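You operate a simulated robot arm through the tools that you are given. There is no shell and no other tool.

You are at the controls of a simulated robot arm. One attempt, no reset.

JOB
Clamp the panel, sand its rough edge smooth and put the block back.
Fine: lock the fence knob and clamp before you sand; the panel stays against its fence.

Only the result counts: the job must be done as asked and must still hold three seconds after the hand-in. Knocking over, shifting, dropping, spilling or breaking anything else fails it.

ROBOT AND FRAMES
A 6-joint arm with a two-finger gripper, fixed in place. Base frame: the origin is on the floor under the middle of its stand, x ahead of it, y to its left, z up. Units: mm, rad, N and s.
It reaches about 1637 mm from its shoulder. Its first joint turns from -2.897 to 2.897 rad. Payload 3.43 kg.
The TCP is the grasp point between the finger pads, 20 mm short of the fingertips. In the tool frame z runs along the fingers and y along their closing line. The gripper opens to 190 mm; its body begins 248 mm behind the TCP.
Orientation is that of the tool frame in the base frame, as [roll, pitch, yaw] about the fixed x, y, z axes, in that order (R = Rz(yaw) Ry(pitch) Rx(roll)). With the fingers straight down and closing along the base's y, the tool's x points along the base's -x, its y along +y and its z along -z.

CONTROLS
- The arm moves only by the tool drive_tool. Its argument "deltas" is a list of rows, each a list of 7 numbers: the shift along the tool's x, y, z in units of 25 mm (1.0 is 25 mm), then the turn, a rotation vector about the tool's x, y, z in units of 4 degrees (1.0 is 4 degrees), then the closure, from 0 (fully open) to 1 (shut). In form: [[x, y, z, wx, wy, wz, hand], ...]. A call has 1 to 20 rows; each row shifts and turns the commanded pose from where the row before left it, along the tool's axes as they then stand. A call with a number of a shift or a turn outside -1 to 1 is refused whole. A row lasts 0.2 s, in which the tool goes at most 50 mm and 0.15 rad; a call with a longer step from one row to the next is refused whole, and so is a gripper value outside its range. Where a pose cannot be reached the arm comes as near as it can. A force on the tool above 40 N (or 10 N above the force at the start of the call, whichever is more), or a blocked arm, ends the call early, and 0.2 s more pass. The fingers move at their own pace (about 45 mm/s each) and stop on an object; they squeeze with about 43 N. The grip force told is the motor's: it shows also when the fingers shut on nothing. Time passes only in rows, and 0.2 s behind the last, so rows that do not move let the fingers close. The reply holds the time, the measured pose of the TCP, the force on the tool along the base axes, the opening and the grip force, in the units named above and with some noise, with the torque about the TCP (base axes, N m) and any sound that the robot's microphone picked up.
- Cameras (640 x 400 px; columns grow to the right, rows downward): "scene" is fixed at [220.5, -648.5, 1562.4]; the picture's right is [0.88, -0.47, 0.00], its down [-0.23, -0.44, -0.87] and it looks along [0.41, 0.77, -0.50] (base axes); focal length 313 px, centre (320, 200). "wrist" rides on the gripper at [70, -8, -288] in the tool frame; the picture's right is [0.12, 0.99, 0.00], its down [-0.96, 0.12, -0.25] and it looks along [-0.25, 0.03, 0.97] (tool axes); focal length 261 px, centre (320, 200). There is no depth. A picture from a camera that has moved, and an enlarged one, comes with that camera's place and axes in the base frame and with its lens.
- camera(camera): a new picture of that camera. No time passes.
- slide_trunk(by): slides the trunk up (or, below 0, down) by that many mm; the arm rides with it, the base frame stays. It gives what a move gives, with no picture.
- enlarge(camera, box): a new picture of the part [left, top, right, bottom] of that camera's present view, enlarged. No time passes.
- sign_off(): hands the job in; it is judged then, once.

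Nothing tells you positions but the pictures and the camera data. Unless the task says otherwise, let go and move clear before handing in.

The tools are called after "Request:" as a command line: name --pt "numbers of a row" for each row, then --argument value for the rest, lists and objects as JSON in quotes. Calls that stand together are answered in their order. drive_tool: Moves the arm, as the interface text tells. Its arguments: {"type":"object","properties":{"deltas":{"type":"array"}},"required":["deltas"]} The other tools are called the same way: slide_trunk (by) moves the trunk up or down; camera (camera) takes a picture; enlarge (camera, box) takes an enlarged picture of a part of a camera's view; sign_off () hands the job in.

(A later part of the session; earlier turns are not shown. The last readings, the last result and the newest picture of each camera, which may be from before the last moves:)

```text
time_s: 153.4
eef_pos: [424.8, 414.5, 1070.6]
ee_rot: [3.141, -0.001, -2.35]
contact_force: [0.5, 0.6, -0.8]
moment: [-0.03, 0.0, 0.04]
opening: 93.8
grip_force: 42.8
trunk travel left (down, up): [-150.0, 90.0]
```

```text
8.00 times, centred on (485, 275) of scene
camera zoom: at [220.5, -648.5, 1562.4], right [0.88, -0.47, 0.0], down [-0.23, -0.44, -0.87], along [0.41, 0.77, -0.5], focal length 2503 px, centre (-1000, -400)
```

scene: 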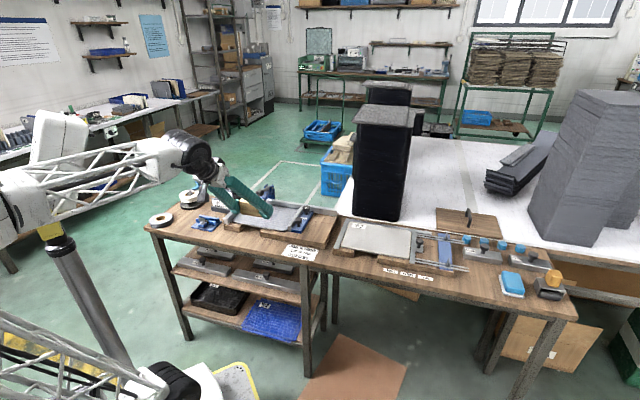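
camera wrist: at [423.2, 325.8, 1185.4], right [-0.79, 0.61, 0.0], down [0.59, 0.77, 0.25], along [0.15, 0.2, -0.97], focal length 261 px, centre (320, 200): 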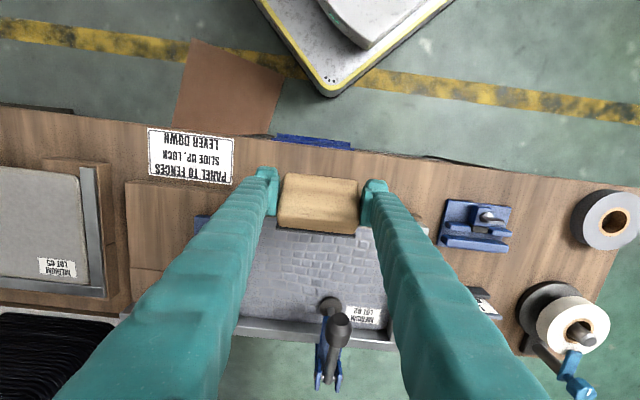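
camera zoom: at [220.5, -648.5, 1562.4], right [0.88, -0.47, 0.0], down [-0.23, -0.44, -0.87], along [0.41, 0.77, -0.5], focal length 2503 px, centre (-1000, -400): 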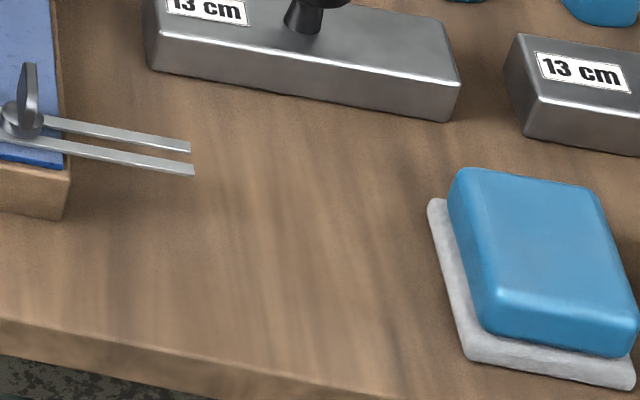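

Only about 20 mm at the far left corner remains. I'll carry the block back to its home spot while turning the tool on the way.

Request:
drive_tool --pt "-0.03 -0.996 0.055 0 0 -1 1" --pt "0.04 -0.995 0.055 0 0 -1 1" --pt "0.109 -0.99 0.055 0 0 -1 1" --pt "0.178 -0.98 0.055 0 0 -1 1" --pt "0.246 -0.965 0.055 0 0 -1 1" --pt "0.313 -0.946 0.055 0 0 -1 1" --pt "0.378 -0.921 0.055 0 0 -1 1" --pt "0.441 -0.893 0.055 0 0 -1 1" --pt "0.502 -0.86 0.055 0 0 -1 1" --pt "0.561 -0.823 0.055 0 0 -1 1" --pt "0.617 -0.782 0.055 0 0 -1 1" --pt "0.67 -0.737 0.055 0 0 -1 1" --pt "0.72 -0.688 0.055 0 0 -1 1" --pt "0.766 -0.636 0.055 0 0 -1 1" --pt "0.809 -0.581 0.055 0 0 -1 1" --pt "0.847 -0.523 0.055 0 0 -1 1" --pt "0.882 -0.463 0.055 0 0 -1 1" --pt "0.912 -0.4 0.055 0 0 -1 1" --pt "0.938 -0.336 0.055 0 0 -1 1" --pt "0.959 -0.27 0.055 0 0 -1 1"

Request:
drive_tool --pt "0.975 -0.202 0.055 0 0 -1 1" --pt "0.987 -0.133 0.055 0 0 -1 1" --pt "0.994 -0.064 0.055 0 0 -0.5 1" --pt "0.9956 -0.03 0.055 0 0 0 1" --pt "0.9956 -0.03 0.055 0 0 0 1" --pt "0.9956 -0.03 0.055 0 0 0 1" --pt "0.9956 -0.03 0.055 0 0 0 1" --pt "0.9956 -0.03 0.055 0 0 0 1" --pt "0.9956 -0.03 0.055 0 0 0 1" --pt "0.9956 -0.03 0.055 0 0 0 1" --pt "0.9956 -0.03 0.055 0 0 0 1" --pt "0.9956 -0.03 0.055 0 0 0 1" --pt "0.9956 -0.03 0.055 0 0 0 1" --pt "0.9956 -0.03 0.055 0 0 0 1" --pt "0.9956 -0.03 0.055 0 0 0 1" --pt "0.9956 -0.03 0.055 0 0 0 1" --pt "0 0 0 0 0 0 1"

```text
time_s: 157.7
eef_pos: [787.7, 77.3, 1042.5]
ee_rot: [3.14, 0.001, -0.951]
contact_force: [0.1, 0.2, -1.2]
moment: [-0.1, -0.09, 0.0]
opening: 93.7
grip_force: 43.1
trunk travel left (down, up): [-150.0, 90.0]
```

```text
time_s: 161.2
eef_pos: [1074.0, -194.5, 1016.4]
ee_rot: [-3.141, 0.001, -0.778]
contact_force: [0.3, 0.2, -1.1]
moment: [0.02, 0.04, -0.03]
opening: 93.6
grip_force: 43.0
out of reach, approached as far as the arm can: row 16
trunk travel left (down, up): [-150.0, 90.0]
```

Request:
drive_tool --pt "0 0 0.2 0 1 0 1" --pt "0 0 0 0 1 0 1" --pt "0 0 0 0 1 0 1" --pt "0 0 0 0 1 0 1" --pt "0 0 0 0 1 0 1" --pt "0 0 0 0 1 0 1" --pt "0 0 0 0 1 0 1" --pt "0 0 0 0 1 0 1" --pt "0 0 0 0 1 0 1" --pt "0 0 0 0 1 0 1" --pt "0 0 0 0 1 0 1" --pt "0 0 0 0 1 0 1" --pt "0 0 0 0 0.5 0 1" --pt "0 0 0 0 0 0 1"

Request:
enlarge --camera "scene" --box '[440, 180, 540, 280]'

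Request:
camera --camera "wrist"

```text
time_s: 164.2
eef_pos: [1073.1, -193.8, 1011.9]
ee_rot: [3.141, -0.871, -0.779]
contact_force: [-0.3, -0.1, -1.4]
moment: [-0.02, 0.0, 0.0]
opening: 93.6
grip_force: 43.2
trunk travel left (down, up): [-150.0, 90.0]
```

```text
4.00 times, centred on (490, 230) of scene
camera zoom: at [220.5, -648.5, 1562.4], right [0.88, -0.47, 0.0], down [-0.23, -0.44, -0.87], along [0.41, 0.77, -0.5], focal length 1251 px, centre (-360, 80)
```

zoom: 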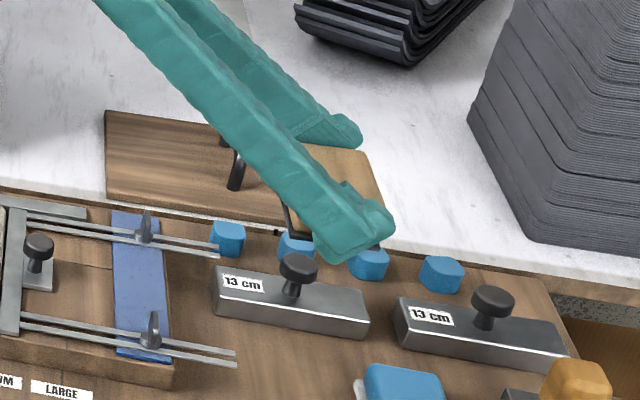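

```text
taken
camera wrist: at [955.5, -65.9, 1249.7], right [-0.64, -0.76, 0.09], down [-0.66, 0.49, -0.58], along [0.4, -0.43, -0.81], focal length 261 px, centre (320, 200)
```

wrist: 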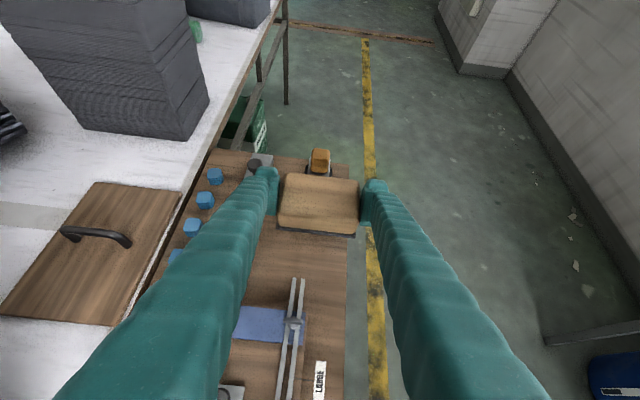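

Request:
drive_tool --pt "-0.657 -0.021 0.633 0 0 0 1" --pt "-0.657 -0.021 0.633 0 0 0 1" --pt "-0.657 -0.021 0.633 0 0 0 1" --pt "-0.657 -0.021 0.633 0 0 0 1" --pt "-0.657 -0.021 0.633 0 0 0 1" --pt "-0.657 -0.021 0.633 0 0 0 1" --pt "-0.657 -0.021 0.633 0 0 0 1" --pt "-0.657 -0.021 0.633 0 0 0 1" --pt "0 0 0 0 0 0 1"

Request:
enlarge --camera "wrist" --box '[230, 120, 410, 270]'

Request:
enlarge --camera "scene" --box '[455, 250, 515, 300]'

```text
time_s: 166.2
eef_pos: [1084.9, -199.6, 830.3]
ee_rot: [-3.141, -0.872, -0.778]
contact_force: [0.0, 0.1, -0.8]
moment: [-0.01, 0.01, 0.0]
opening: 93.6
grip_force: 42.8
trunk travel left (down, up): [-150.0, 90.0]
```

```text
2.67 times, centred on (320, 195) of wrist
camera zoom: at [968.2, -72.6, 1068.3], right [-0.64, -0.76, 0.09], down [-0.66, 0.49, -0.58], along [0.4, -0.43, -0.81], focal length 695 px, centre (320, 213)
```

zoom: 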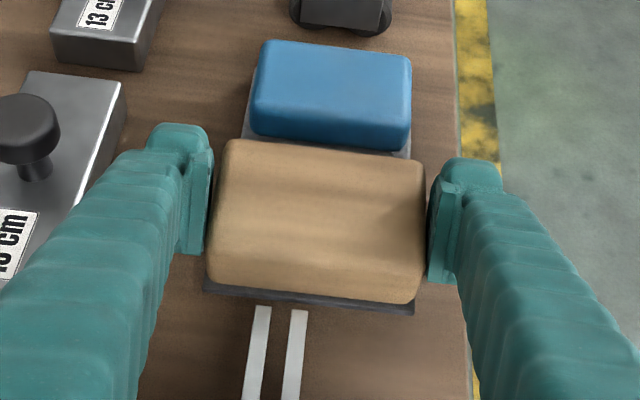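

```text
8.00 times, centred on (485, 275) of scene
camera zoom: at [220.5, -648.5, 1562.4], right [0.88, -0.47, 0.0], down [-0.23, -0.44, -0.87], along [0.41, 0.77, -0.5], focal length 2503 px, centre (-1000, -400)
```

zoom: 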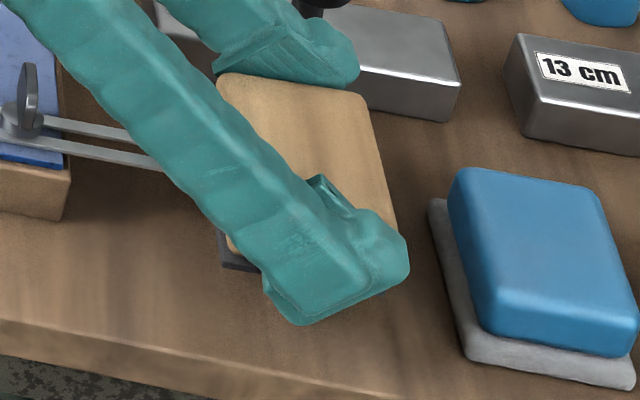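

Request:
drive_tool --pt "0.051 0 0.061 0 0 0 1" --pt "-0.26 0 0.2185 0 0 0 1" --pt "-0.26 0 0.2185 0 0 0 1" --pt "0 0 0 0 0 0 1"

Request:
drive_tool --pt "-0.046 0 0.0386 0 0 0 1" --pt "0 0 0 0 0 0 1"

```text
time_s: 167.2
eef_pos: [1087.1, -200.2, 812.6]
ee_rot: [3.141, -0.873, -0.779]
contact_force: [-0.1, 0.7, -0.4]
moment: [-0.01, 0.04, -0.01]
opening: 93.9
grip_force: 43.0
trunk travel left (down, up): [-150.0, 90.0]
```

```text
time_s: 167.8
eef_pos: [1087.4, -200.8, 811.3]
ee_rot: [-3.142, -0.872, -0.78]
contact_force: [0.0, -0.4, -0.1]
moment: [0.04, 0.03, -0.01]
opening: 93.7
grip_force: 43.0
trunk travel left (down, up): [-150.0, 90.0]
```

Request:
drive_tool --pt "-0.046 0 0.0386 0 0 0 1" --pt "0 0 0 0 0 0 1"

Request:
drive_tool --pt "-0.031 0 0.0257 0 0 0 1" --pt "0 0 0 0 0 0 1"

```text
time_s: 168.4
eef_pos: [1086.5, -199.8, 810.5]
ee_rot: [-3.141, -0.873, -0.777]
contact_force: [-0.3, 0.5, -1.0]
moment: [0.01, 0.02, 0.0]
opening: 93.8
grip_force: 42.8
trunk travel left (down, up): [-150.0, 90.0]
```

```text
time_s: 169.1
eef_pos: [1086.7, -201.2, 810.6]
ee_rot: [3.141, -0.871, -0.779]
contact_force: [0.4, 0.0, -1.0]
moment: [0.02, 0.04, 0.01]
opening: 93.8
grip_force: 42.9
trunk travel left (down, up): [-150.0, 90.0]
```

Request:
drive_tool --pt "-0.046 0 0.0386 0 0 0 1" --pt "0 0 0 0 0 0 1"

Request:
drive_tool --pt "-0.031 0 0.0257 0 0 0 1" --pt "0 0 0 0 0 0 1"

```text
time_s: 169.7
eef_pos: [1086.6, -200.4, 808.1]
ee_rot: [-3.14, -0.872, -0.779]
contact_force: [0.6, -0.7, -1.3]
moment: [-0.02, 0.03, 0.01]
opening: 94.0
grip_force: 43.4
trunk travel left (down, up): [-150.0, 90.0]
```

```text
time_s: 170.2
eef_pos: [1087.3, -200.1, 807.9]
ee_rot: [-3.141, -0.872, -0.777]
contact_force: [1.6, -1.4, 5.2]
moment: [-0.11, 0.3, 0.12]
opening: 94.1
grip_force: 42.7
trunk travel left (down, up): [-150.0, 90.0]
```

Request:
drive_tool --pt "-0.015 0 0.013 0 0 0 1" --pt "0 0 0 0 0 0 0.6" --pt "0 0 0 0 0 0 0.43" --pt "0 0 0 0 0 0 0.43" --pt "0 0 0 0 0 0 0.43"

Request:
enlarge --camera "wrist" --box '[230, 120, 410, 270]'

Request:
enlarge --camera "scene" --box '[455, 250, 515, 300]'

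```text
time_s: 171.4
eef_pos: [1085.6, -200.2, 806.7]
ee_rot: [3.14, -0.873, -0.78]
contact_force: [0.8, -0.8, -0.3]
moment: [-0.02, -0.02, -0.01]
opening: 108.5
grip_force: 0.0
trunk travel left (down, up): [-150.0, 90.0]
```

```text
2.67 times, centred on (320, 195) of wrist
camera zoom: at [968.9, -73.2, 1043.7], right [-0.64, -0.76, 0.09], down [-0.66, 0.49, -0.58], along [0.39, -0.43, -0.81], focal length 695 px, centre (320, 213)
```

zoom: 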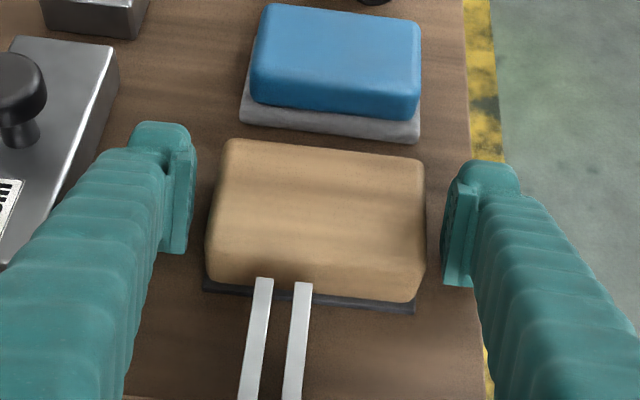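

```text
8.00 times, centred on (485, 275) of scene
camera zoom: at [220.5, -648.5, 1562.4], right [0.88, -0.47, 0.0], down [-0.23, -0.44, -0.87], along [0.41, 0.77, -0.5], focal length 2503 px, centre (-1000, -400)
```

zoom: 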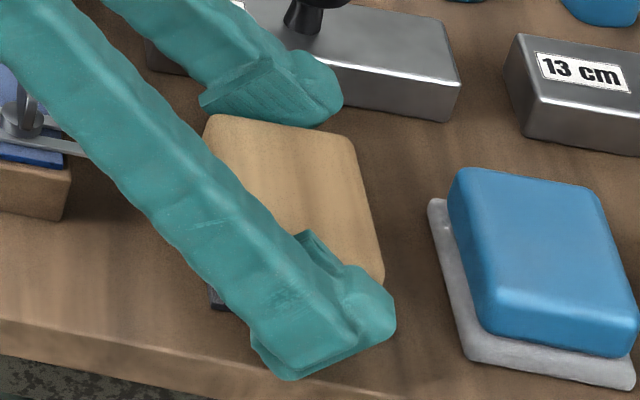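

Request:
drive_tool --pt "-0.05 0 -0.3 0 0 0 0.43" --pt "-0.21 -0.03 -0.38 0 0 0 0.43" --pt "0 0 0 0 0 0 0.43"

Request:
enlarge --camera "wrist" --box '[230, 120, 410, 270]'

```text
time_s: 172.2
eef_pos: [1074.1, -188.6, 810.9]
ee_rot: [3.141, -0.874, -0.778]
contact_force: [0.6, -0.7, -0.2]
moment: [-0.02, -0.02, 0.0]
opening: 108.5
grip_force: 0.1
trunk travel left (down, up): [-150.0, 90.0]
```

```text
2.67 times, centred on (320, 195) of wrist
camera zoom: at [957.3, -60.6, 1049.5], right [-0.64, -0.76, 0.09], down [-0.66, 0.49, -0.58], along [0.4, -0.43, -0.81], focal length 695 px, centre (320, 213)
```

zoom: 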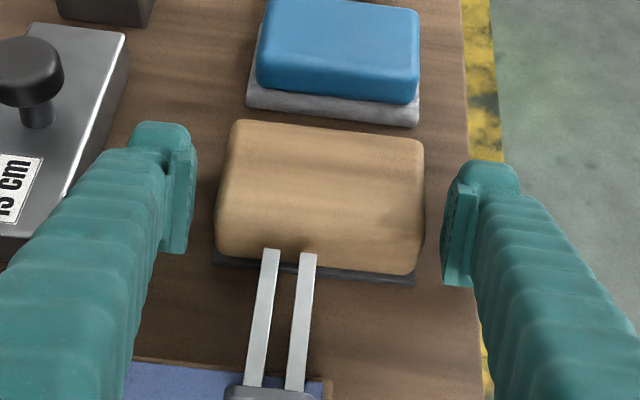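

Request:
drive_tool --pt "0.03 0 -0.026 0 0 0 0.5" --pt "0 0 0 0 0 0 1" --pt "0 0 0 0 0 0 1" --pt "0 0 0 0 0 0 1" --pt "0 0 0 0 0 0 1"

Request:
drive_tool --pt "0.08 0 -0.067 0 0 0 1" --pt "0.15 0 -0.128 0 0 0 1" --pt "0.3 0 -0.257 0 0 0 1" --pt "0.766 0 -0.643 0 0 0 1" --pt "0.766 0 -0.643 0 0 0 1" --pt "0 0 0 0 0 0 1"

Request:
enlarge --camera "wrist" --box '[230, 120, 410, 270]'

```text
time_s: 173.4
eef_pos: [1075.5, -188.4, 813.2]
ee_rot: [3.141, -0.872, -0.777]
contact_force: [0.9, 1.0, -1.0]
moment: [0.03, 0.0, 0.04]
opening: 89.8
grip_force: 43.3
trunk travel left (down, up): [-150.0, 90.0]
```

```text
time_s: 174.8
eef_pos: [1075.2, -189.8, 881.8]
ee_rot: [3.141, -0.873, -0.78]
contact_force: [-0.2, -0.6, -0.7]
moment: [0.03, -0.01, -0.01]
opening: 90.0
grip_force: 43.1
trunk travel left (down, up): [-150.0, 90.0]
```

```text
2.67 times, centred on (320, 195) of wrist
camera zoom: at [957.3, -61.9, 1119.2], right [-0.64, -0.76, 0.09], down [-0.66, 0.49, -0.58], along [0.4, -0.43, -0.81], focal length 695 px, centre (320, 213)
```

zoom: 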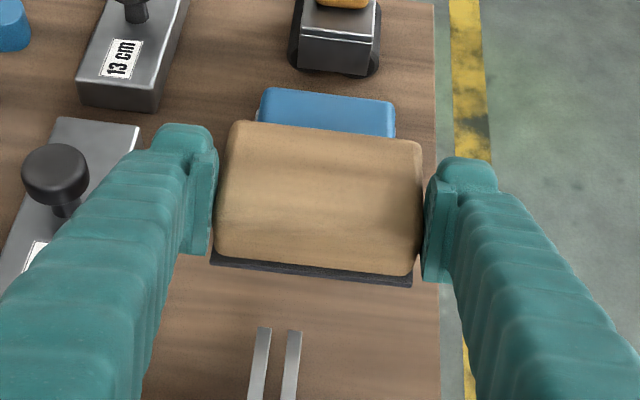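

Now it's gripped on the wood (90 mm), offset as planned. I'll raise and untilt, then carry it back to the left.

Request:
drive_tool --pt "0.766 0 -0.643 0 0 0 1" --pt "0.766 0 -0.643 0 0 0 1" --pt "0.766 0 -0.643 0 0 0 1" --pt "0.766 0 -0.643 0 0 0 1" --pt "0 0 0 0 -1 0 1" --pt "0 0 0 0 -1 0 1" --pt "0 0 0 0 -1 0 1" --pt "0 0 0 0 -1 0 1" --pt "0 0 0 0 -1 0 1" --pt "0 0 0 0 -1 0 1" --pt "0 0 0 0 -1 0 1" --pt "0 0 0 0 -1 0 1" --pt "0 0 0 0 -1 0 1" --pt "0 0 0 0 -1 0 1" --pt "0 0 0 0 -1 0 1" --pt "0 0 0 0 -1 0 1" --pt "0 0 0 0 -0.5 0 1" --pt "0 0 0 0 0 0 1"

```text
time_s: 178.7
eef_pos: [1073.9, -187.5, 980.7]
ee_rot: [-3.141, 0.002, -0.779]
contact_force: [0.2, -0.4, -0.5]
moment: [-0.01, 0.0, -0.05]
opening: 89.6
grip_force: 43.0
trunk travel left (down, up): [-150.0, 90.0]
```

Request:
drive_tool --pt "-0.988 0.085 -0.15 0 0 1 1" --pt "-0.98 0.153 -0.15 0 0 1 1" --pt "-0.967 0.221 -0.15 0 0 1 1" --pt "-0.949 0.288 -0.15 0 0 1 1" --pt "-0.927 0.354 -0.15 0 0 1 1" --pt "-0.9 0.418 -0.15 0 0 1 1" --pt "-0.869 0.479 -0.15 0 0 1 1" --pt "-0.833 0.539 -0.15 0 0 1 1" --pt "-0.793 0.595 -0.15 0 0 1 1" --pt "-0.75 0.649 -0.15 0 0 1 1" --pt "-0.703 0.7 -0.15 0 0 1 1" --pt "-0.652 0.747 -0.15 0 0 1 1" --pt "-0.599 0.791 -0.15 0 0 1 1" --pt "-0.542 0.831 -0.15 0 0 1 1" --pt "-0.483 0.867 -0.15 0 0 1 1" --pt "-0.421 0.898 -0.15 0 0 1 1" --pt "-0.357 0.925 -0.15 0 0 1 1" --pt "-0.292 0.948 -0.15 0 0 1 1" --pt "-0.225 0.966 -0.15 0 0 1 1" --pt "-0.157 0.979 -0.15 0 0 1 1"

Request:
drive_tool --pt "-0.088 0.988 -0.15 0 0 1 1" --pt "-0.019 0.99 -0.15 0 0 1 1" --pt "0.05 0.99 -0.15 0 0 0.5 1" --pt "0.0845 0.988 -0.16 0 0 0 1" --pt "0.0845 0.988 -0.16 0 0 0 1" --pt "0.0845 0.988 -0.16 0 0 0 1" --pt "0.0845 0.988 -0.16 0 0 0 1" --pt "0.0845 0.988 -0.16 0 0 0 1" --pt "0.0845 0.988 -0.16 0 0 0 1" --pt "0.0845 0.988 -0.16 0 0 0 1" --pt "0.0845 0.988 -0.16 0 0 0 1" --pt "0.0845 0.988 -0.16 0 0 0 1" --pt "0.0845 0.988 -0.16 0 0 0 1" --pt "0.0845 0.988 -0.16 0 0 0 1" --pt "0.0845 0.988 -0.16 0 0 0 1" --pt "0.0845 0.988 -0.16 0 0 0 1" --pt "0 0 0 0 0 0 1"

Request:
slide_trunk --by -150

```text
time_s: 182.8
eef_pos: [694.6, 127.9, 1057.0]
ee_rot: [3.141, 0.0, -2.176]
contact_force: [-0.6, -1.1, -1.3]
moment: [0.07, 0.05, 0.03]
opening: 89.7
grip_force: 42.5
trunk travel left (down, up): [-150.0, 90.0]
```

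```text
time_s: 186.4
eef_pos: [389.1, 384.2, 1121.6]
ee_rot: [3.141, 0.001, -2.35]
contact_force: [0.7, -0.5, -0.8]
moment: [0.03, 0.02, -0.03]
opening: 89.7
grip_force: 43.1
trunk travel left (down, up): [-150.0, 90.0]
```

```text
time_s: 188.2
eef_pos: [388.9, 383.2, 971.8]
ee_rot: [-3.141, 0.001, -2.348]
contact_force: [1.3, 0.2, -2.1]
moment: [0.02, -0.01, 0.03]
opening: 89.5
grip_force: 43.1
trunk travel left (down, up): [0.0, 240.0]
```

Request:
drive_tool --pt "-0.2 0 0 0 -1 0 1" --pt "-0.2 0 0 0 -1 0 1" --pt "0 0 0 0 -1 0 1" --pt "0 0 0 0 -1 0 1" --pt "0 0 0 0 -1 0 1" --pt "0 0 0 0 -1 0 1" --pt "0 0 0 0 -1 0 1" --pt "0 0 0 0 -1 0 1" --pt "0 0 0 0 -1 0 1" --pt "0 0 0 0 -0.98 0 1" --pt "0.171 0.248 0.7 0 0 0 1" --pt "0.171 0.248 0.9 0 0 0 1" --pt "0.171 0.248 0.9 0 0 0 1" --pt "0.171 0.248 0.9 0 0 0 1" --pt "0.171 0.248 0.6 0 0 0 1" --pt "0 0 0 0 0 0 1"

Request:
enlarge --camera "wrist" --box '[230, 90, 450, 260]'

Request:
enlarge --camera "scene" --box '[200, 170, 300, 250]'

```text
time_s: 191.6
eef_pos: [407.9, 445.7, 880.8]
ee_rot: [-3.141, 0.697, -2.348]
contact_force: [-1.0, 0.5, -0.4]
moment: [-0.03, 0.02, 0.0]
opening: 89.3
grip_force: 42.5
trunk travel left (down, up): [0.0, 240.0]
```

```text
2.35 times, centred on (340, 175) of wrist
camera zoom: at [247.5, 268.6, 1055.6], right [-0.77, 0.63, -0.08], down [0.32, 0.49, 0.81], along [0.55, 0.6, -0.59], focal length 613 px, centre (273, 259)
```

zoom: 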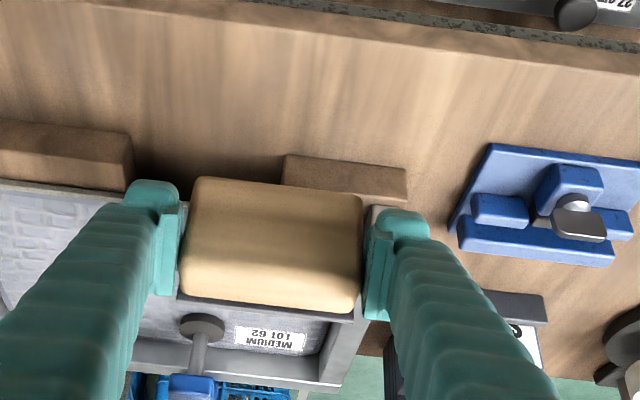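

```text
5.00 times, centred on (250, 210) of scene
camera zoom: at [220.5, -648.5, 1562.4], right [0.88, -0.47, 0.0], down [-0.23, -0.44, -0.87], along [0.41, 0.77, -0.5], focal length 1564 px, centre (670, 150)
```

zoom: 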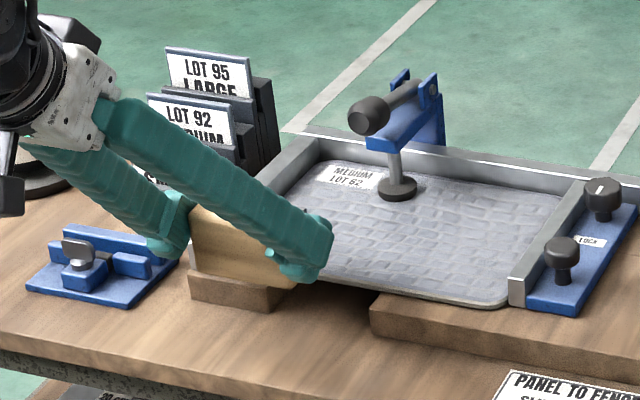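

Request:
drive_tool --pt "0.257 0 0.306 0 0 0 1" --pt "0.257 0 0.306 0 0 0 1" --pt "0 0 0 0 0 0 1"

Request:
enlarge --camera "scene" --box '[215, 195, 265, 235]'

Request:
enlarge --camera "wrist" --box '[320, 150, 420, 230]'

```text
time_s: 192.4
eef_pos: [408.7, 447.1, 862.4]
ee_rot: [3.141, 0.696, -2.35]
contact_force: [-0.2, -0.1, -1.2]
moment: [0.01, 0.02, 0.03]
opening: 89.7
grip_force: 42.6
trunk travel left (down, up): [0.0, 240.0]
```

```text
10.00 times, centred on (240, 215) of scene
camera zoom: at [220.5, -648.5, 1562.4], right [0.88, -0.47, 0.0], down [-0.23, -0.44, -0.87], along [0.41, 0.77, -0.5], focal length 3128 px, centre (1120, 50)
```

zoom: 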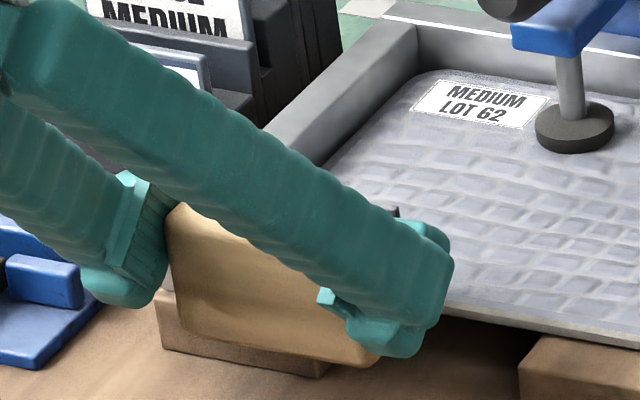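

```text
5.00 times, centred on (370, 190) of wrist
camera zoom: at [247.7, 268.3, 1036.1], right [-0.77, 0.63, -0.08], down [0.32, 0.49, 0.81], along [0.55, 0.6, -0.59], focal length 1303 px, centre (70, 250)
```

zoom: 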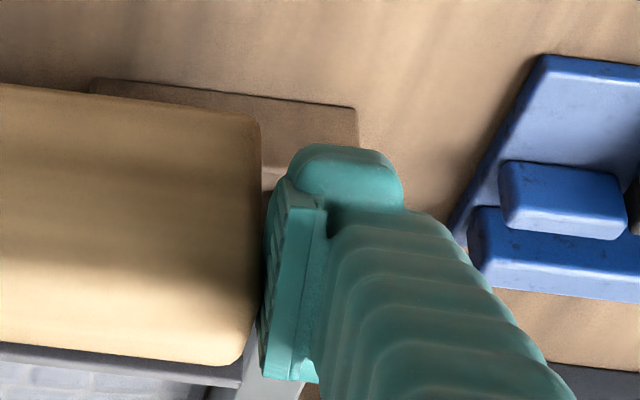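

Request:
drive_tool --pt "0.077 0 0.092 0 0 0 1" --pt "0 0 0 0 0 0 1"

Request:
drive_tool --pt "0.051 0 0.061 0 0 0 1" --pt "0 0 0 0 0 0 1"

```text
time_s: 193.0
eef_pos: [408.8, 445.4, 860.4]
ee_rot: [-3.141, 0.695, -2.35]
contact_force: [-1.0, -0.5, -1.3]
moment: [-0.02, 0.04, 0.02]
opening: 89.2
grip_force: 43.1
trunk travel left (down, up): [0.0, 240.0]
```

```text
time_s: 193.6
eef_pos: [407.3, 446.5, 857.1]
ee_rot: [-3.14, 0.696, -2.35]
contact_force: [-0.2, -0.5, -0.4]
moment: [0.01, 0.01, 0.0]
opening: 89.3
grip_force: 43.0
trunk travel left (down, up): [0.0, 240.0]
```

Request:
drive_tool --pt "-0.092 0 0.077 0 0 0 1" --pt "-0.092 0 0.077 0 0 0 1" --pt "0 0 0 0 0 0 1"

Request:
drive_tool --pt "-0.092 0 0.077 0 0 0 1" --pt "-0.046 0 0.0386 0 0 0 1" --pt "0 0 0 0 0 0 1"

Request:
enlarge --camera "scene" --box '[215, 195, 265, 235]'

```text
time_s: 194.4
eef_pos: [411.9, 451.4, 857.1]
ee_rot: [-3.142, 0.696, -2.348]
contact_force: [-0.3, -0.1, -0.8]
moment: [0.02, 0.02, 0.0]
opening: 89.5
grip_force: 42.7
trunk travel left (down, up): [0.0, 240.0]
```

```text
time_s: 195.2
eef_pos: [414.7, 453.8, 856.4]
ee_rot: [3.141, 0.696, -2.349]
contact_force: [-0.3, 0.3, -1.4]
moment: [-0.04, 0.01, -0.02]
opening: 89.8
grip_force: 43.1
trunk travel left (down, up): [0.0, 240.0]
```

```text
10.00 times, centred on (240, 215) of scene
camera zoom: at [220.5, -648.5, 1562.4], right [0.88, -0.47, 0.0], down [-0.23, -0.44, -0.87], along [0.41, 0.77, -0.5], focal length 3128 px, centre (1120, 50)
```

zoom: 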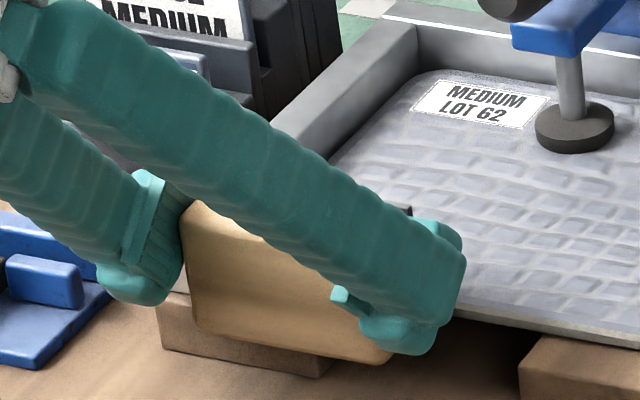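

Request:
drive_tool --pt "-0.092 0 0.077 0 0 0 1" --pt "0 0 0 0 0 0 1"

Request:
drive_tool --pt "-0.046 0 0.0386 0 0 0 1" --pt "0 0 0 0 0 0 1"

```text
time_s: 195.8
eef_pos: [417.7, 456.5, 854.7]
ee_rot: [-3.141, 0.696, -2.349]
contact_force: [0.9, 0.3, -1.9]
moment: [0.02, -0.03, 0.04]
opening: 89.4
grip_force: 43.0
trunk travel left (down, up): [0.0, 240.0]
```

```text
time_s: 196.4
eef_pos: [417.1, 457.7, 857.7]
ee_rot: [3.141, 0.697, -2.349]
contact_force: [0.2, -0.8, -0.7]
moment: [-0.04, 0.03, 0.03]
opening: 89.4
grip_force: 42.7
trunk travel left (down, up): [0.0, 240.0]
```

Request:
drive_tool --pt "-0.046 0 0.0386 0 0 0 1" --pt "0 0 0 0 0 0 1"

Request:
drive_tool --pt "-0.031 0 0.0257 0 0 0 1" --pt "0 0 0 0 0 0 1"

```text
time_s: 197.0
eef_pos: [418.1, 458.1, 856.0]
ee_rot: [-3.141, 0.697, -2.349]
contact_force: [0.4, -0.9, -1.0]
moment: [-0.02, 0.01, -0.01]
opening: 89.4
grip_force: 43.2
trunk travel left (down, up): [0.0, 240.0]
```

```text
time_s: 197.6
eef_pos: [418.9, 457.7, 856.5]
ee_rot: [-3.141, 0.698, -2.349]
contact_force: [0.3, 0.3, -1.0]
moment: [0.0, 0.0, 0.0]
opening: 89.5
grip_force: 42.7
trunk travel left (down, up): [0.0, 240.0]
```

Request:
drive_tool --pt "-0.031 0 0.0257 0 0 0 1" --pt "0 0 0 0 0 0 1"

Request:
drive_tool --pt "-0.031 0 0.0257 0 0 0 1" --pt "0 0 0 0 0 0 1"

Request:
enlarge --camera "scene" --box '[225, 205, 265, 235]'

Request:
enlarge --camera "wrist" --box '[250, 140, 420, 250]'

```text
time_s: 198.2
eef_pos: [422.0, 460.1, 856.4]
ee_rot: [-3.141, 0.695, -2.349]
contact_force: [0.0, -0.4, -1.5]
moment: [-0.06, 0.03, -0.02]
opening: 89.2
grip_force: 43.1
trunk travel left (down, up): [0.0, 240.0]
```

```text
time_s: 198.8
eef_pos: [420.6, 459.4, 856.4]
ee_rot: [3.141, 0.694, -2.348]
contact_force: [-0.2, 0.0, -1.5]
moment: [-0.02, -0.02, -0.01]
opening: 89.6
grip_force: 42.7
trunk travel left (down, up): [0.0, 240.0]
```

```text
13.33 times, centred on (245, 220) of scene
camera zoom: at [220.5, -648.5, 1562.4], right [0.88, -0.47, 0.0], down [-0.23, -0.44, -0.87], along [0.41, 0.77, -0.5], focal length 4171 px, centre (1320, -67)
```

zoom: 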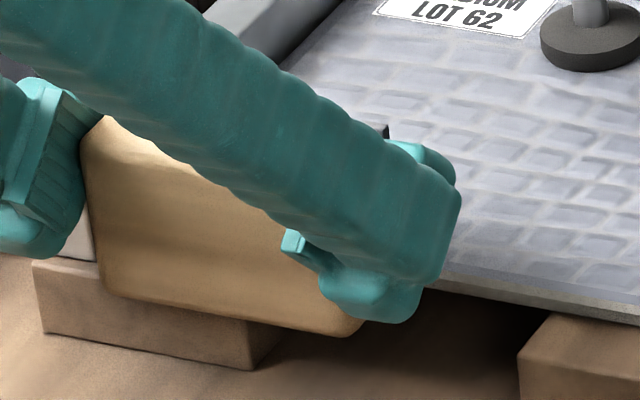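

```text
3.64 times, centred on (335, 195) of wrist
camera zoom: at [260.5, 282.4, 1030.8], right [-0.77, 0.63, -0.08], down [0.32, 0.49, 0.81], along [0.55, 0.6, -0.59], focal length 948 px, centre (266, 218)
```

zoom: 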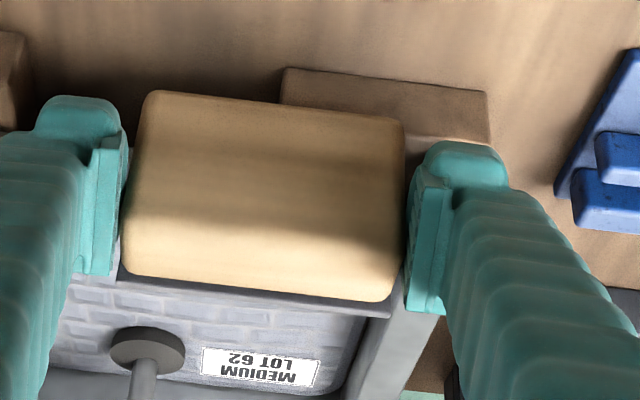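

Request:
drive_tool --pt "-0.031 0 0.0257 0 0 0 1" --pt "0 0 0 0 0 0 1"

Request:
drive_tool --pt "-0.031 0 0.0257 0 0 0 1" --pt "0 0 0 0 0 0 1"

```text
time_s: 199.4
eef_pos: [422.5, 460.5, 856.7]
ee_rot: [-3.141, 0.696, -2.348]
contact_force: [-0.3, -0.2, -0.5]
moment: [-0.04, 0.04, -0.07]
opening: 89.5
grip_force: 42.5
trunk travel left (down, up): [0.0, 240.0]
```

```text
time_s: 200.0
eef_pos: [421.2, 461.2, 857.4]
ee_rot: [-3.14, 0.697, -2.351]
contact_force: [-8.4, -6.5, -1.7]
moment: [-0.29, 0.44, -0.4]
opening: 89.6
grip_force: 43.2
trunk travel left (down, up): [0.0, 240.0]
```

Contact at the lower part of the face, biased to its right end. I'll rotate slightly so the left end bears, then do short strokes at the left corner.

Request:
drive_tool --pt "0 0 0 0.08 0 0.096 1" --pt "0 0 0 0 0 0 1"

```text
time_s: 200.6
eef_pos: [421.8, 460.9, 855.8]
ee_rot: [-3.141, 0.696, -2.357]
contact_force: [-8.3, -6.8, -1.5]
moment: [-0.38, 0.37, 0.53]
opening: 89.3
grip_force: 43.2
trunk travel left (down, up): [0.0, 240.0]
```

Request:
drive_tool --pt "0 0.12 0 0 0 0 1" --pt "0 0.12 0 0 0 0 1" --pt "0 0 0 0 0 0 1"

Request:
drive_tool --pt "0 -0.3 0 0 0 0 1" --pt "0 -0.3 0 0 0 0 1" --pt "0 -0.3 0 0 0 0 1" --pt "0 -0.3 0 0 0 0 1" --pt "0 0 0 0 0 0 1"

Request:
enlarge --camera "wrist" --box '[360, 150, 440, 230]'

```text
time_s: 201.4
eef_pos: [417.4, 465.5, 859.2]
ee_rot: [-3.14, 0.697, -2.361]
contact_force: [-3.5, -7.7, -0.5]
moment: [-0.3, 0.16, 0.17]
opening: 89.3
grip_force: 42.7
trunk travel left (down, up): [0.0, 240.0]
```

```text
time_s: 202.6
eef_pos: [439.6, 444.3, 856.6]
ee_rot: [-3.141, 0.697, -2.357]
contact_force: [-2.5, -2.3, -0.6]
moment: [-0.1, 0.12, 0.15]
opening: 89.6
grip_force: 42.7
trunk travel left (down, up): [0.0, 240.0]
```

```text
5.00 times, centred on (400, 190) of wrist
camera zoom: at [277.6, 267.8, 1031.2], right [-0.77, 0.64, -0.08], down [0.33, 0.49, 0.81], along [0.55, 0.59, -0.59], focal length 1303 px, centre (-80, 250)
```

zoom: 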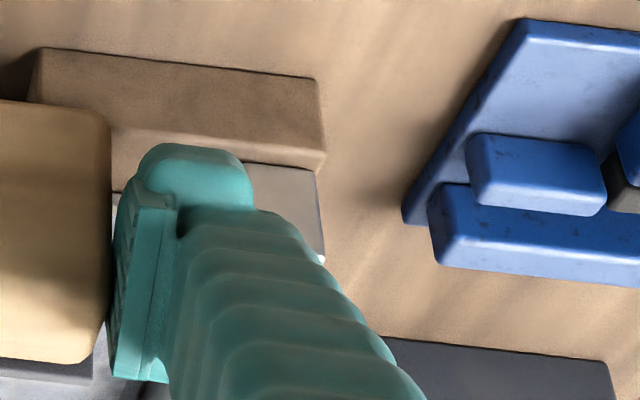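

Request:
drive_tool --pt "-0.006 0.3 0.005 0 0 0 1" --pt "0 0.3 0 0 0 0 1" --pt "0 0.3 0 0 0 0 1" --pt "0 0.3 0 0 0 0 1" --pt "0 0.08 0 0 0 0 1" --pt "0 0 0 0 0 0 1"

Request:
drive_tool --pt "-0.004 -0.3 0.0033 0 0 0 1" --pt "0 -0.3 0 0 0 0 1" --pt "0 -0.3 0 0 0 0 1" --pt "0 0.3 0 0 0 0 1" --pt "0 0.3 0 0 0 0 1" --pt "0 0.3 0 0 0 0 1" --pt "0 0 0 0 0 0 1"

```text
time_s: 204.0
eef_pos: [418.0, 467.0, 857.8]
ee_rot: [-3.141, 0.696, -2.357]
contact_force: [-1.2, -1.7, -0.7]
moment: [-0.05, 0.05, 0.1]
opening: 89.7
grip_force: 43.1
trunk travel left (down, up): [0.0, 240.0]
```

```text
time_s: 205.6
eef_pos: [416.9, 465.9, 856.9]
ee_rot: [-3.141, 0.696, -2.358]
contact_force: [-3.9, -7.7, -0.1]
moment: [-0.33, 0.22, -0.04]
opening: 89.5
grip_force: 42.7
trunk travel left (down, up): [0.0, 240.0]
```

Request:
drive_tool --pt "0 -0.3 0 0 0 0 1" --pt "0 -0.3 0 0 0 0 1" --pt "0 -0.3 0 0 0 0 1" --pt "0 0.3 0 0 0 0 1" --pt "0 0.3 0 0 0 0 1" --pt "0 0.3 0 0 0 0 1" --pt "0 -0.3 0 0 0 0 1" --pt "0 -0.3 0 0 0 0 1" --pt "0 -0.3 0 0 0 0 1" --pt "0 0.3 0 0 0 0 1" --pt "0 0.3 0 0 0 0 1" --pt "0 0.3 0 0 0 0 1" --pt "0 0 0 0 0 0 1"

Request:
drive_tool --pt "0.08 -0.3 -0.067 0 0 0 1" --pt "0.08 -0.8 -0.067 0 0 0 1" --pt "0 -0.9 0 0 0 0 1" --pt "0 -0.9 0 0 0 0 1" --pt "0 -0.5 0 0 0 0 1" --pt "0 0 0 0 0 0 1"

Request:
enlarge --camera "scene" --box '[225, 205, 265, 235]'

Request:
enlarge --camera "wrist" --box '[370, 140, 470, 230]'

```text
time_s: 208.4
eef_pos: [417.3, 466.6, 857.8]
ee_rot: [-3.14, 0.697, -2.359]
contact_force: [-5.4, -13.6, -2.1]
moment: [-0.62, 0.3, -0.12]
opening: 89.2
grip_force: 42.8
trunk travel left (down, up): [0.0, 240.0]
```

```text
time_s: 209.8
eef_pos: [474.0, 404.6, 858.0]
ee_rot: [-3.14, 0.696, -2.36]
contact_force: [0.3, 0.3, -0.5]
moment: [0.0, 0.0, -0.02]
opening: 89.5
grip_force: 43.0
trunk travel left (down, up): [0.0, 240.0]
```

```text
13.33 times, centred on (245, 220) of scene
camera zoom: at [220.5, -648.5, 1562.4], right [0.88, -0.47, 0.0], down [-0.23, -0.44, -0.87], along [0.41, 0.77, -0.5], focal length 4171 px, centre (1320, -67)
```

zoom: 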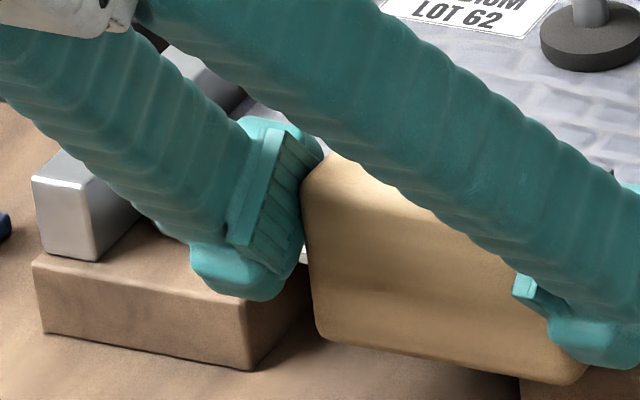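

```text
4.44 times, centred on (420, 185) of wrist
camera zoom: at [312.5, 228.1, 1031.3], right [-0.77, 0.64, -0.08], down [0.33, 0.49, 0.81], along [0.55, 0.59, -0.59], focal length 1158 px, centre (-124, 267)
```

zoom: 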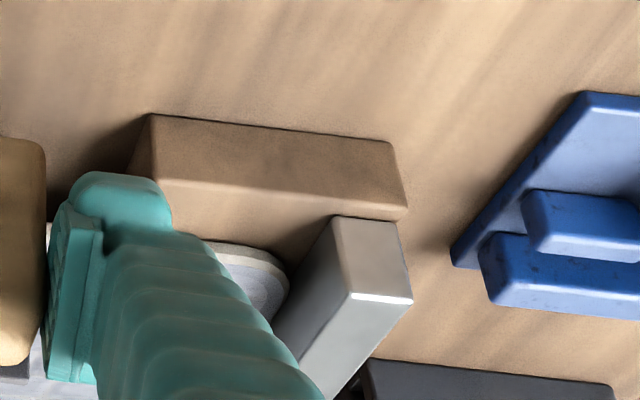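

The left corner now looks smooth. I'll retreat and inspect the whole edge.

Request:
drive_tool --pt "0.4 0 -0.5 0 0 0 1" --pt "0.4 -0.5 -0.9 0 0 0 1" --pt "0 -0.9 -0.9 0 0 0 1" --pt "0 -0.9 -0.9 0 0 0 1" --pt "0 -0.9 -0.9 0 0 0 1" --pt "0 -0.9 -0.5 0 0 0 1" --pt "0 0 0 0 0 0 1"

Request:
enlarge --camera "scene" --box '[225, 210, 265, 240]'

Request:
enlarge --camera "scene" --box '[255, 215, 305, 245]'

Request:
enlarge --camera "wrist" --box '[370, 100, 560, 240]'

```text
time_s: 211.4
eef_pos: [482.9, 268.5, 933.7]
ee_rot: [-3.142, 0.698, -2.357]
contact_force: [-0.1, 0.4, -1.6]
moment: [-0.04, 0.01, -0.03]
opening: 89.3
grip_force: 43.2
trunk travel left (down, up): [0.0, 240.0]
```

```text
13.33 times, centred on (245, 225) of scene
camera zoom: at [220.5, -648.5, 1562.4], right [0.88, -0.47, 0.0], down [-0.23, -0.44, -0.87], along [0.41, 0.77, -0.5], focal length 4171 px, centre (1320, -133)
```

zoom: 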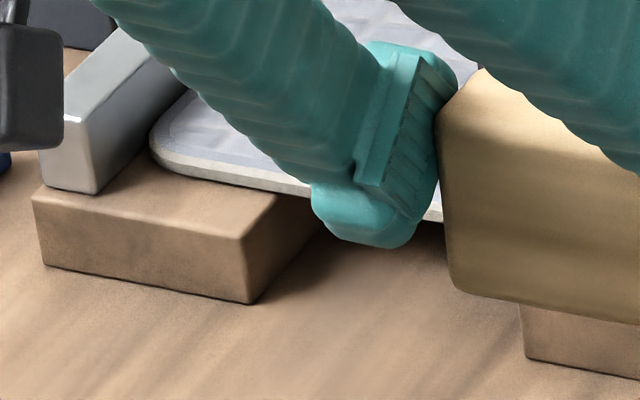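

```text
12.80 times, centred on (280, 230) of scene
camera zoom: at [220.5, -648.5, 1562.4], right [0.88, -0.47, 0.0], down [-0.23, -0.44, -0.87], along [0.41, 0.77, -0.5], focal length 4004 px, centre (832, -184)
```

zoom: 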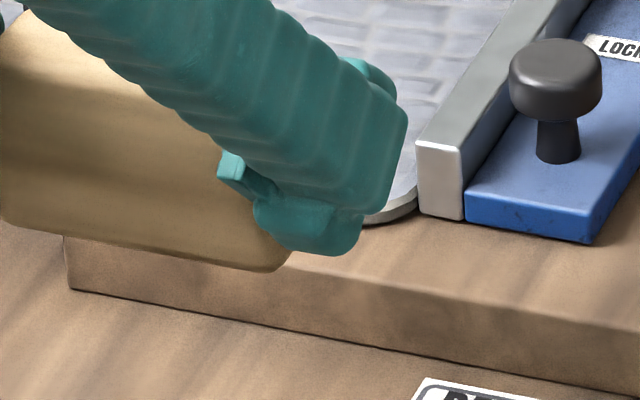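

```text
2.86 times, centred on (465, 170) of wrist
camera zoom: at [320.1, 91.6, 1107.9], right [-0.77, 0.64, -0.08], down [0.33, 0.49, 0.81], along [0.55, 0.59, -0.58], focal length 745 px, centre (-94, 286)
```

zoom: 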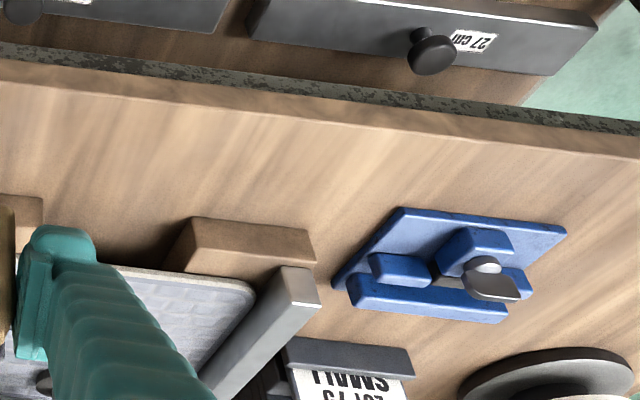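

Request:
drive_tool --pt "0 0 0 0 1 0 1" --pt "0 0 0 0 1 0 1" --pt "0 0 0 0 1 0 1" --pt "0 0 0 0 1 0 1" --pt "0 0 0 0 1 0 1" --pt "0 0 0 0 1 0 1" --pt "0 0 0 0 1 0 1" --pt "0 0 0 0 1 0 1" --pt "0 0 0 0 1 0 1" --pt "0 0 0 0 1 0 1" --pt "0 0 0 0 0 0 1"

Request:
slide_trunk --by 150

Request:
enlarge --camera "scene" --box '[225, 205, 265, 235]'

Request:
enlarge --camera "scene" --box '[255, 215, 295, 245]'

Request:
enlarge --camera "scene" --box '[215, 160, 335, 250]'

```text
time_s: 213.8
eef_pos: [482.8, 268.1, 931.0]
ee_rot: [-3.141, -0.001, -2.358]
contact_force: [-0.2, -0.2, -1.0]
moment: [-0.01, -0.04, -0.01]
opening: 89.2
grip_force: 43.0
trunk travel left (down, up): [0.0, 240.0]
```

```text
time_s: 215.6
eef_pos: [483.2, 268.2, 1082.7]
ee_rot: [3.141, -0.002, -2.358]
contact_force: [-0.6, -0.4, -1.4]
moment: [0.01, 0.01, 0.03]
opening: 89.3
grip_force: 42.9
trunk travel left (down, up): [-150.0, 90.0]
```

```text
13.33 times, centred on (245, 220) of scene
camera zoom: at [220.5, -648.5, 1562.4], right [0.88, -0.47, 0.0], down [-0.23, -0.44, -0.87], along [0.41, 0.77, -0.5], focal length 4171 px, centre (1320, -67)
```

zoom: 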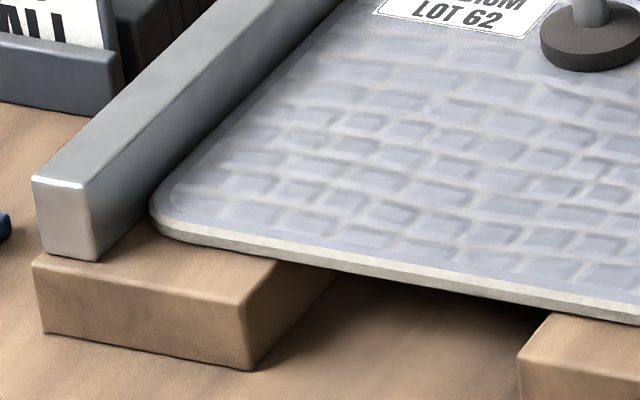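

```text
13.33 times, centred on (275, 230) of scene
camera zoom: at [220.5, -648.5, 1562.4], right [0.88, -0.47, 0.0], down [-0.23, -0.44, -0.87], along [0.41, 0.77, -0.5], focal length 4171 px, centre (920, -200)
```

zoom: 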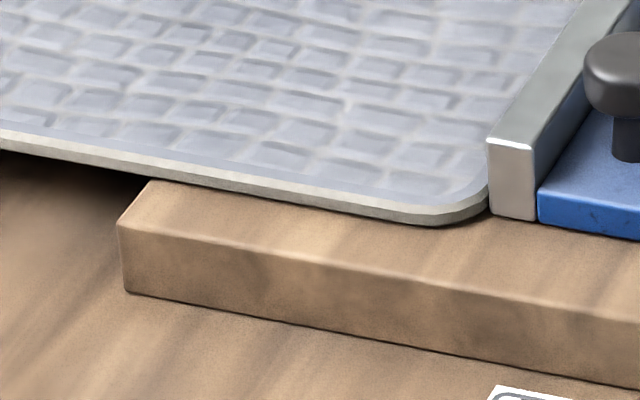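

```text
4.44 times, centred on (275, 205) of scene
camera zoom: at [220.5, -648.5, 1562.4], right [0.88, -0.47, 0.0], down [-0.23, -0.44, -0.87], along [0.41, 0.77, -0.5], focal length 1390 px, centre (520, 178)
```

zoom: 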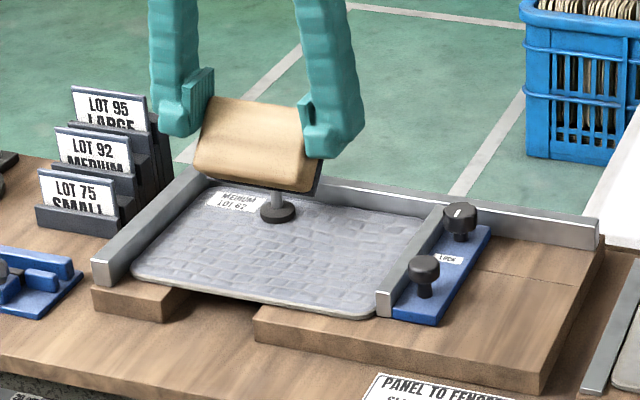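

The entire edge is smooth, the clamp is down and the knob is locked. Now I'll carry the block back to its home spot at the right end.

Request:
drive_tool --pt "-0.129 -0.984 0.13 0 0 -1 1" --pt "-0.06 -0.99 0.13 0 0 -1 1" --pt "0.009 -0.992 0.13 0 0 -1 1" --pt "0.078 -0.989 0.13 0 0 -1 1" --pt "0.147 -0.981 0.13 0 0 -1 1" --pt "0.215 -0.968 0.13 0 0 -1 1" --pt "0.282 -0.951 0.13 0 0 -1 1" --pt "0.348 -0.929 0.13 0 0 -1 1" --pt "0.412 -0.903 0.13 0 0 -1 1" --pt "0.474 -0.872 0.13 0 0 -1 1" --pt "0.533 -0.837 0.13 0 0 -1 1" --pt "0.59 -0.797 0.13 0 0 -1 1" --pt "0.644 -0.754 0.13 0 0 -1 1" --pt "0.695 -0.707 0.13 0 0 -1 1" --pt "0.743 -0.657 0.13 0 0 -1 1" --pt "0.787 -0.604 0.13 0 0 -1 1" --pt "0.827 -0.547 0.13 0 0 -1 1" --pt "0.863 -0.488 0.13 0 0 -1 1" --pt "0.895 -0.427 0.13 0 0 -1 1" --pt "0.923 -0.363 0.13 0 0 -1 1"

Request:
drive_tool --pt "0.946 -0.298 0.13 0 0 -1 1" --pt "0.965 -0.231 0.13 0 0 -1 1" --pt "0.978 -0.164 0.13 0 0 -0.63 1" --pt "0.985 -0.121 0.15 0 0 0 1" --pt "0.985 -0.121 0.15 0 0 0 1" --pt "0.985 -0.121 0.15 0 0 0 1" --pt "0.985 -0.121 0.15 0 0 0 1" --pt "0.985 -0.121 0.15 0 0 0 1" --pt "0.985 -0.121 0.15 0 0 0 1" --pt "0.985 -0.121 0.15 0 0 0 1" --pt "0 0 0 0 0 0 1"

Request:
drive_tool --pt "0 0 0 0 1 0 1" --pt "0 0 0 0 1 0 1" --pt "0 0 0 0 1 0 1" --pt "0 0 0 0 1 0 1" --pt "0 0 0 0 1 0 1" --pt "0 0 0 0 1 0 1" --pt "0 0 0 0 1 0 1" --pt "0 0 0 0 1 0 1" --pt "0 0 0 0 1 0 1" --pt "0 0 0 0 1 0 1" --pt "0 0 0 0 1 0 1" --pt "0 0 0 0 1 0 1" --pt "0 0 0 0 0.5 0 1" --pt "0 0 0 0 0 0 1"

```text
time_s: 219.8
eef_pos: [876.9, -34.5, 1019.1]
ee_rot: [3.141, -0.002, -0.961]
contact_force: [-0.1, -0.1, -0.4]
moment: [-0.06, -0.05, 0.0]
opening: 89.3
grip_force: 43.2
trunk travel left (down, up): [-150.0, 90.0]
```

```text
time_s: 222.2
eef_pos: [1072.0, -185.9, 981.7]
ee_rot: [3.141, 0.003, -0.777]
contact_force: [0.4, 0.2, -2.2]
moment: [-0.04, 0.05, 0.02]
opening: 89.3
grip_force: 42.8
trunk travel left (down, up): [-150.0, 90.0]
```

```text
time_s: 225.2
eef_pos: [1070.5, -186.1, 981.5]
ee_rot: [3.139, -0.874, -0.775]
contact_force: [1.0, 0.0, -0.4]
moment: [-0.01, 0.04, 0.02]
opening: 89.4
grip_force: 43.3
trunk travel left (down, up): [-150.0, 90.0]
```

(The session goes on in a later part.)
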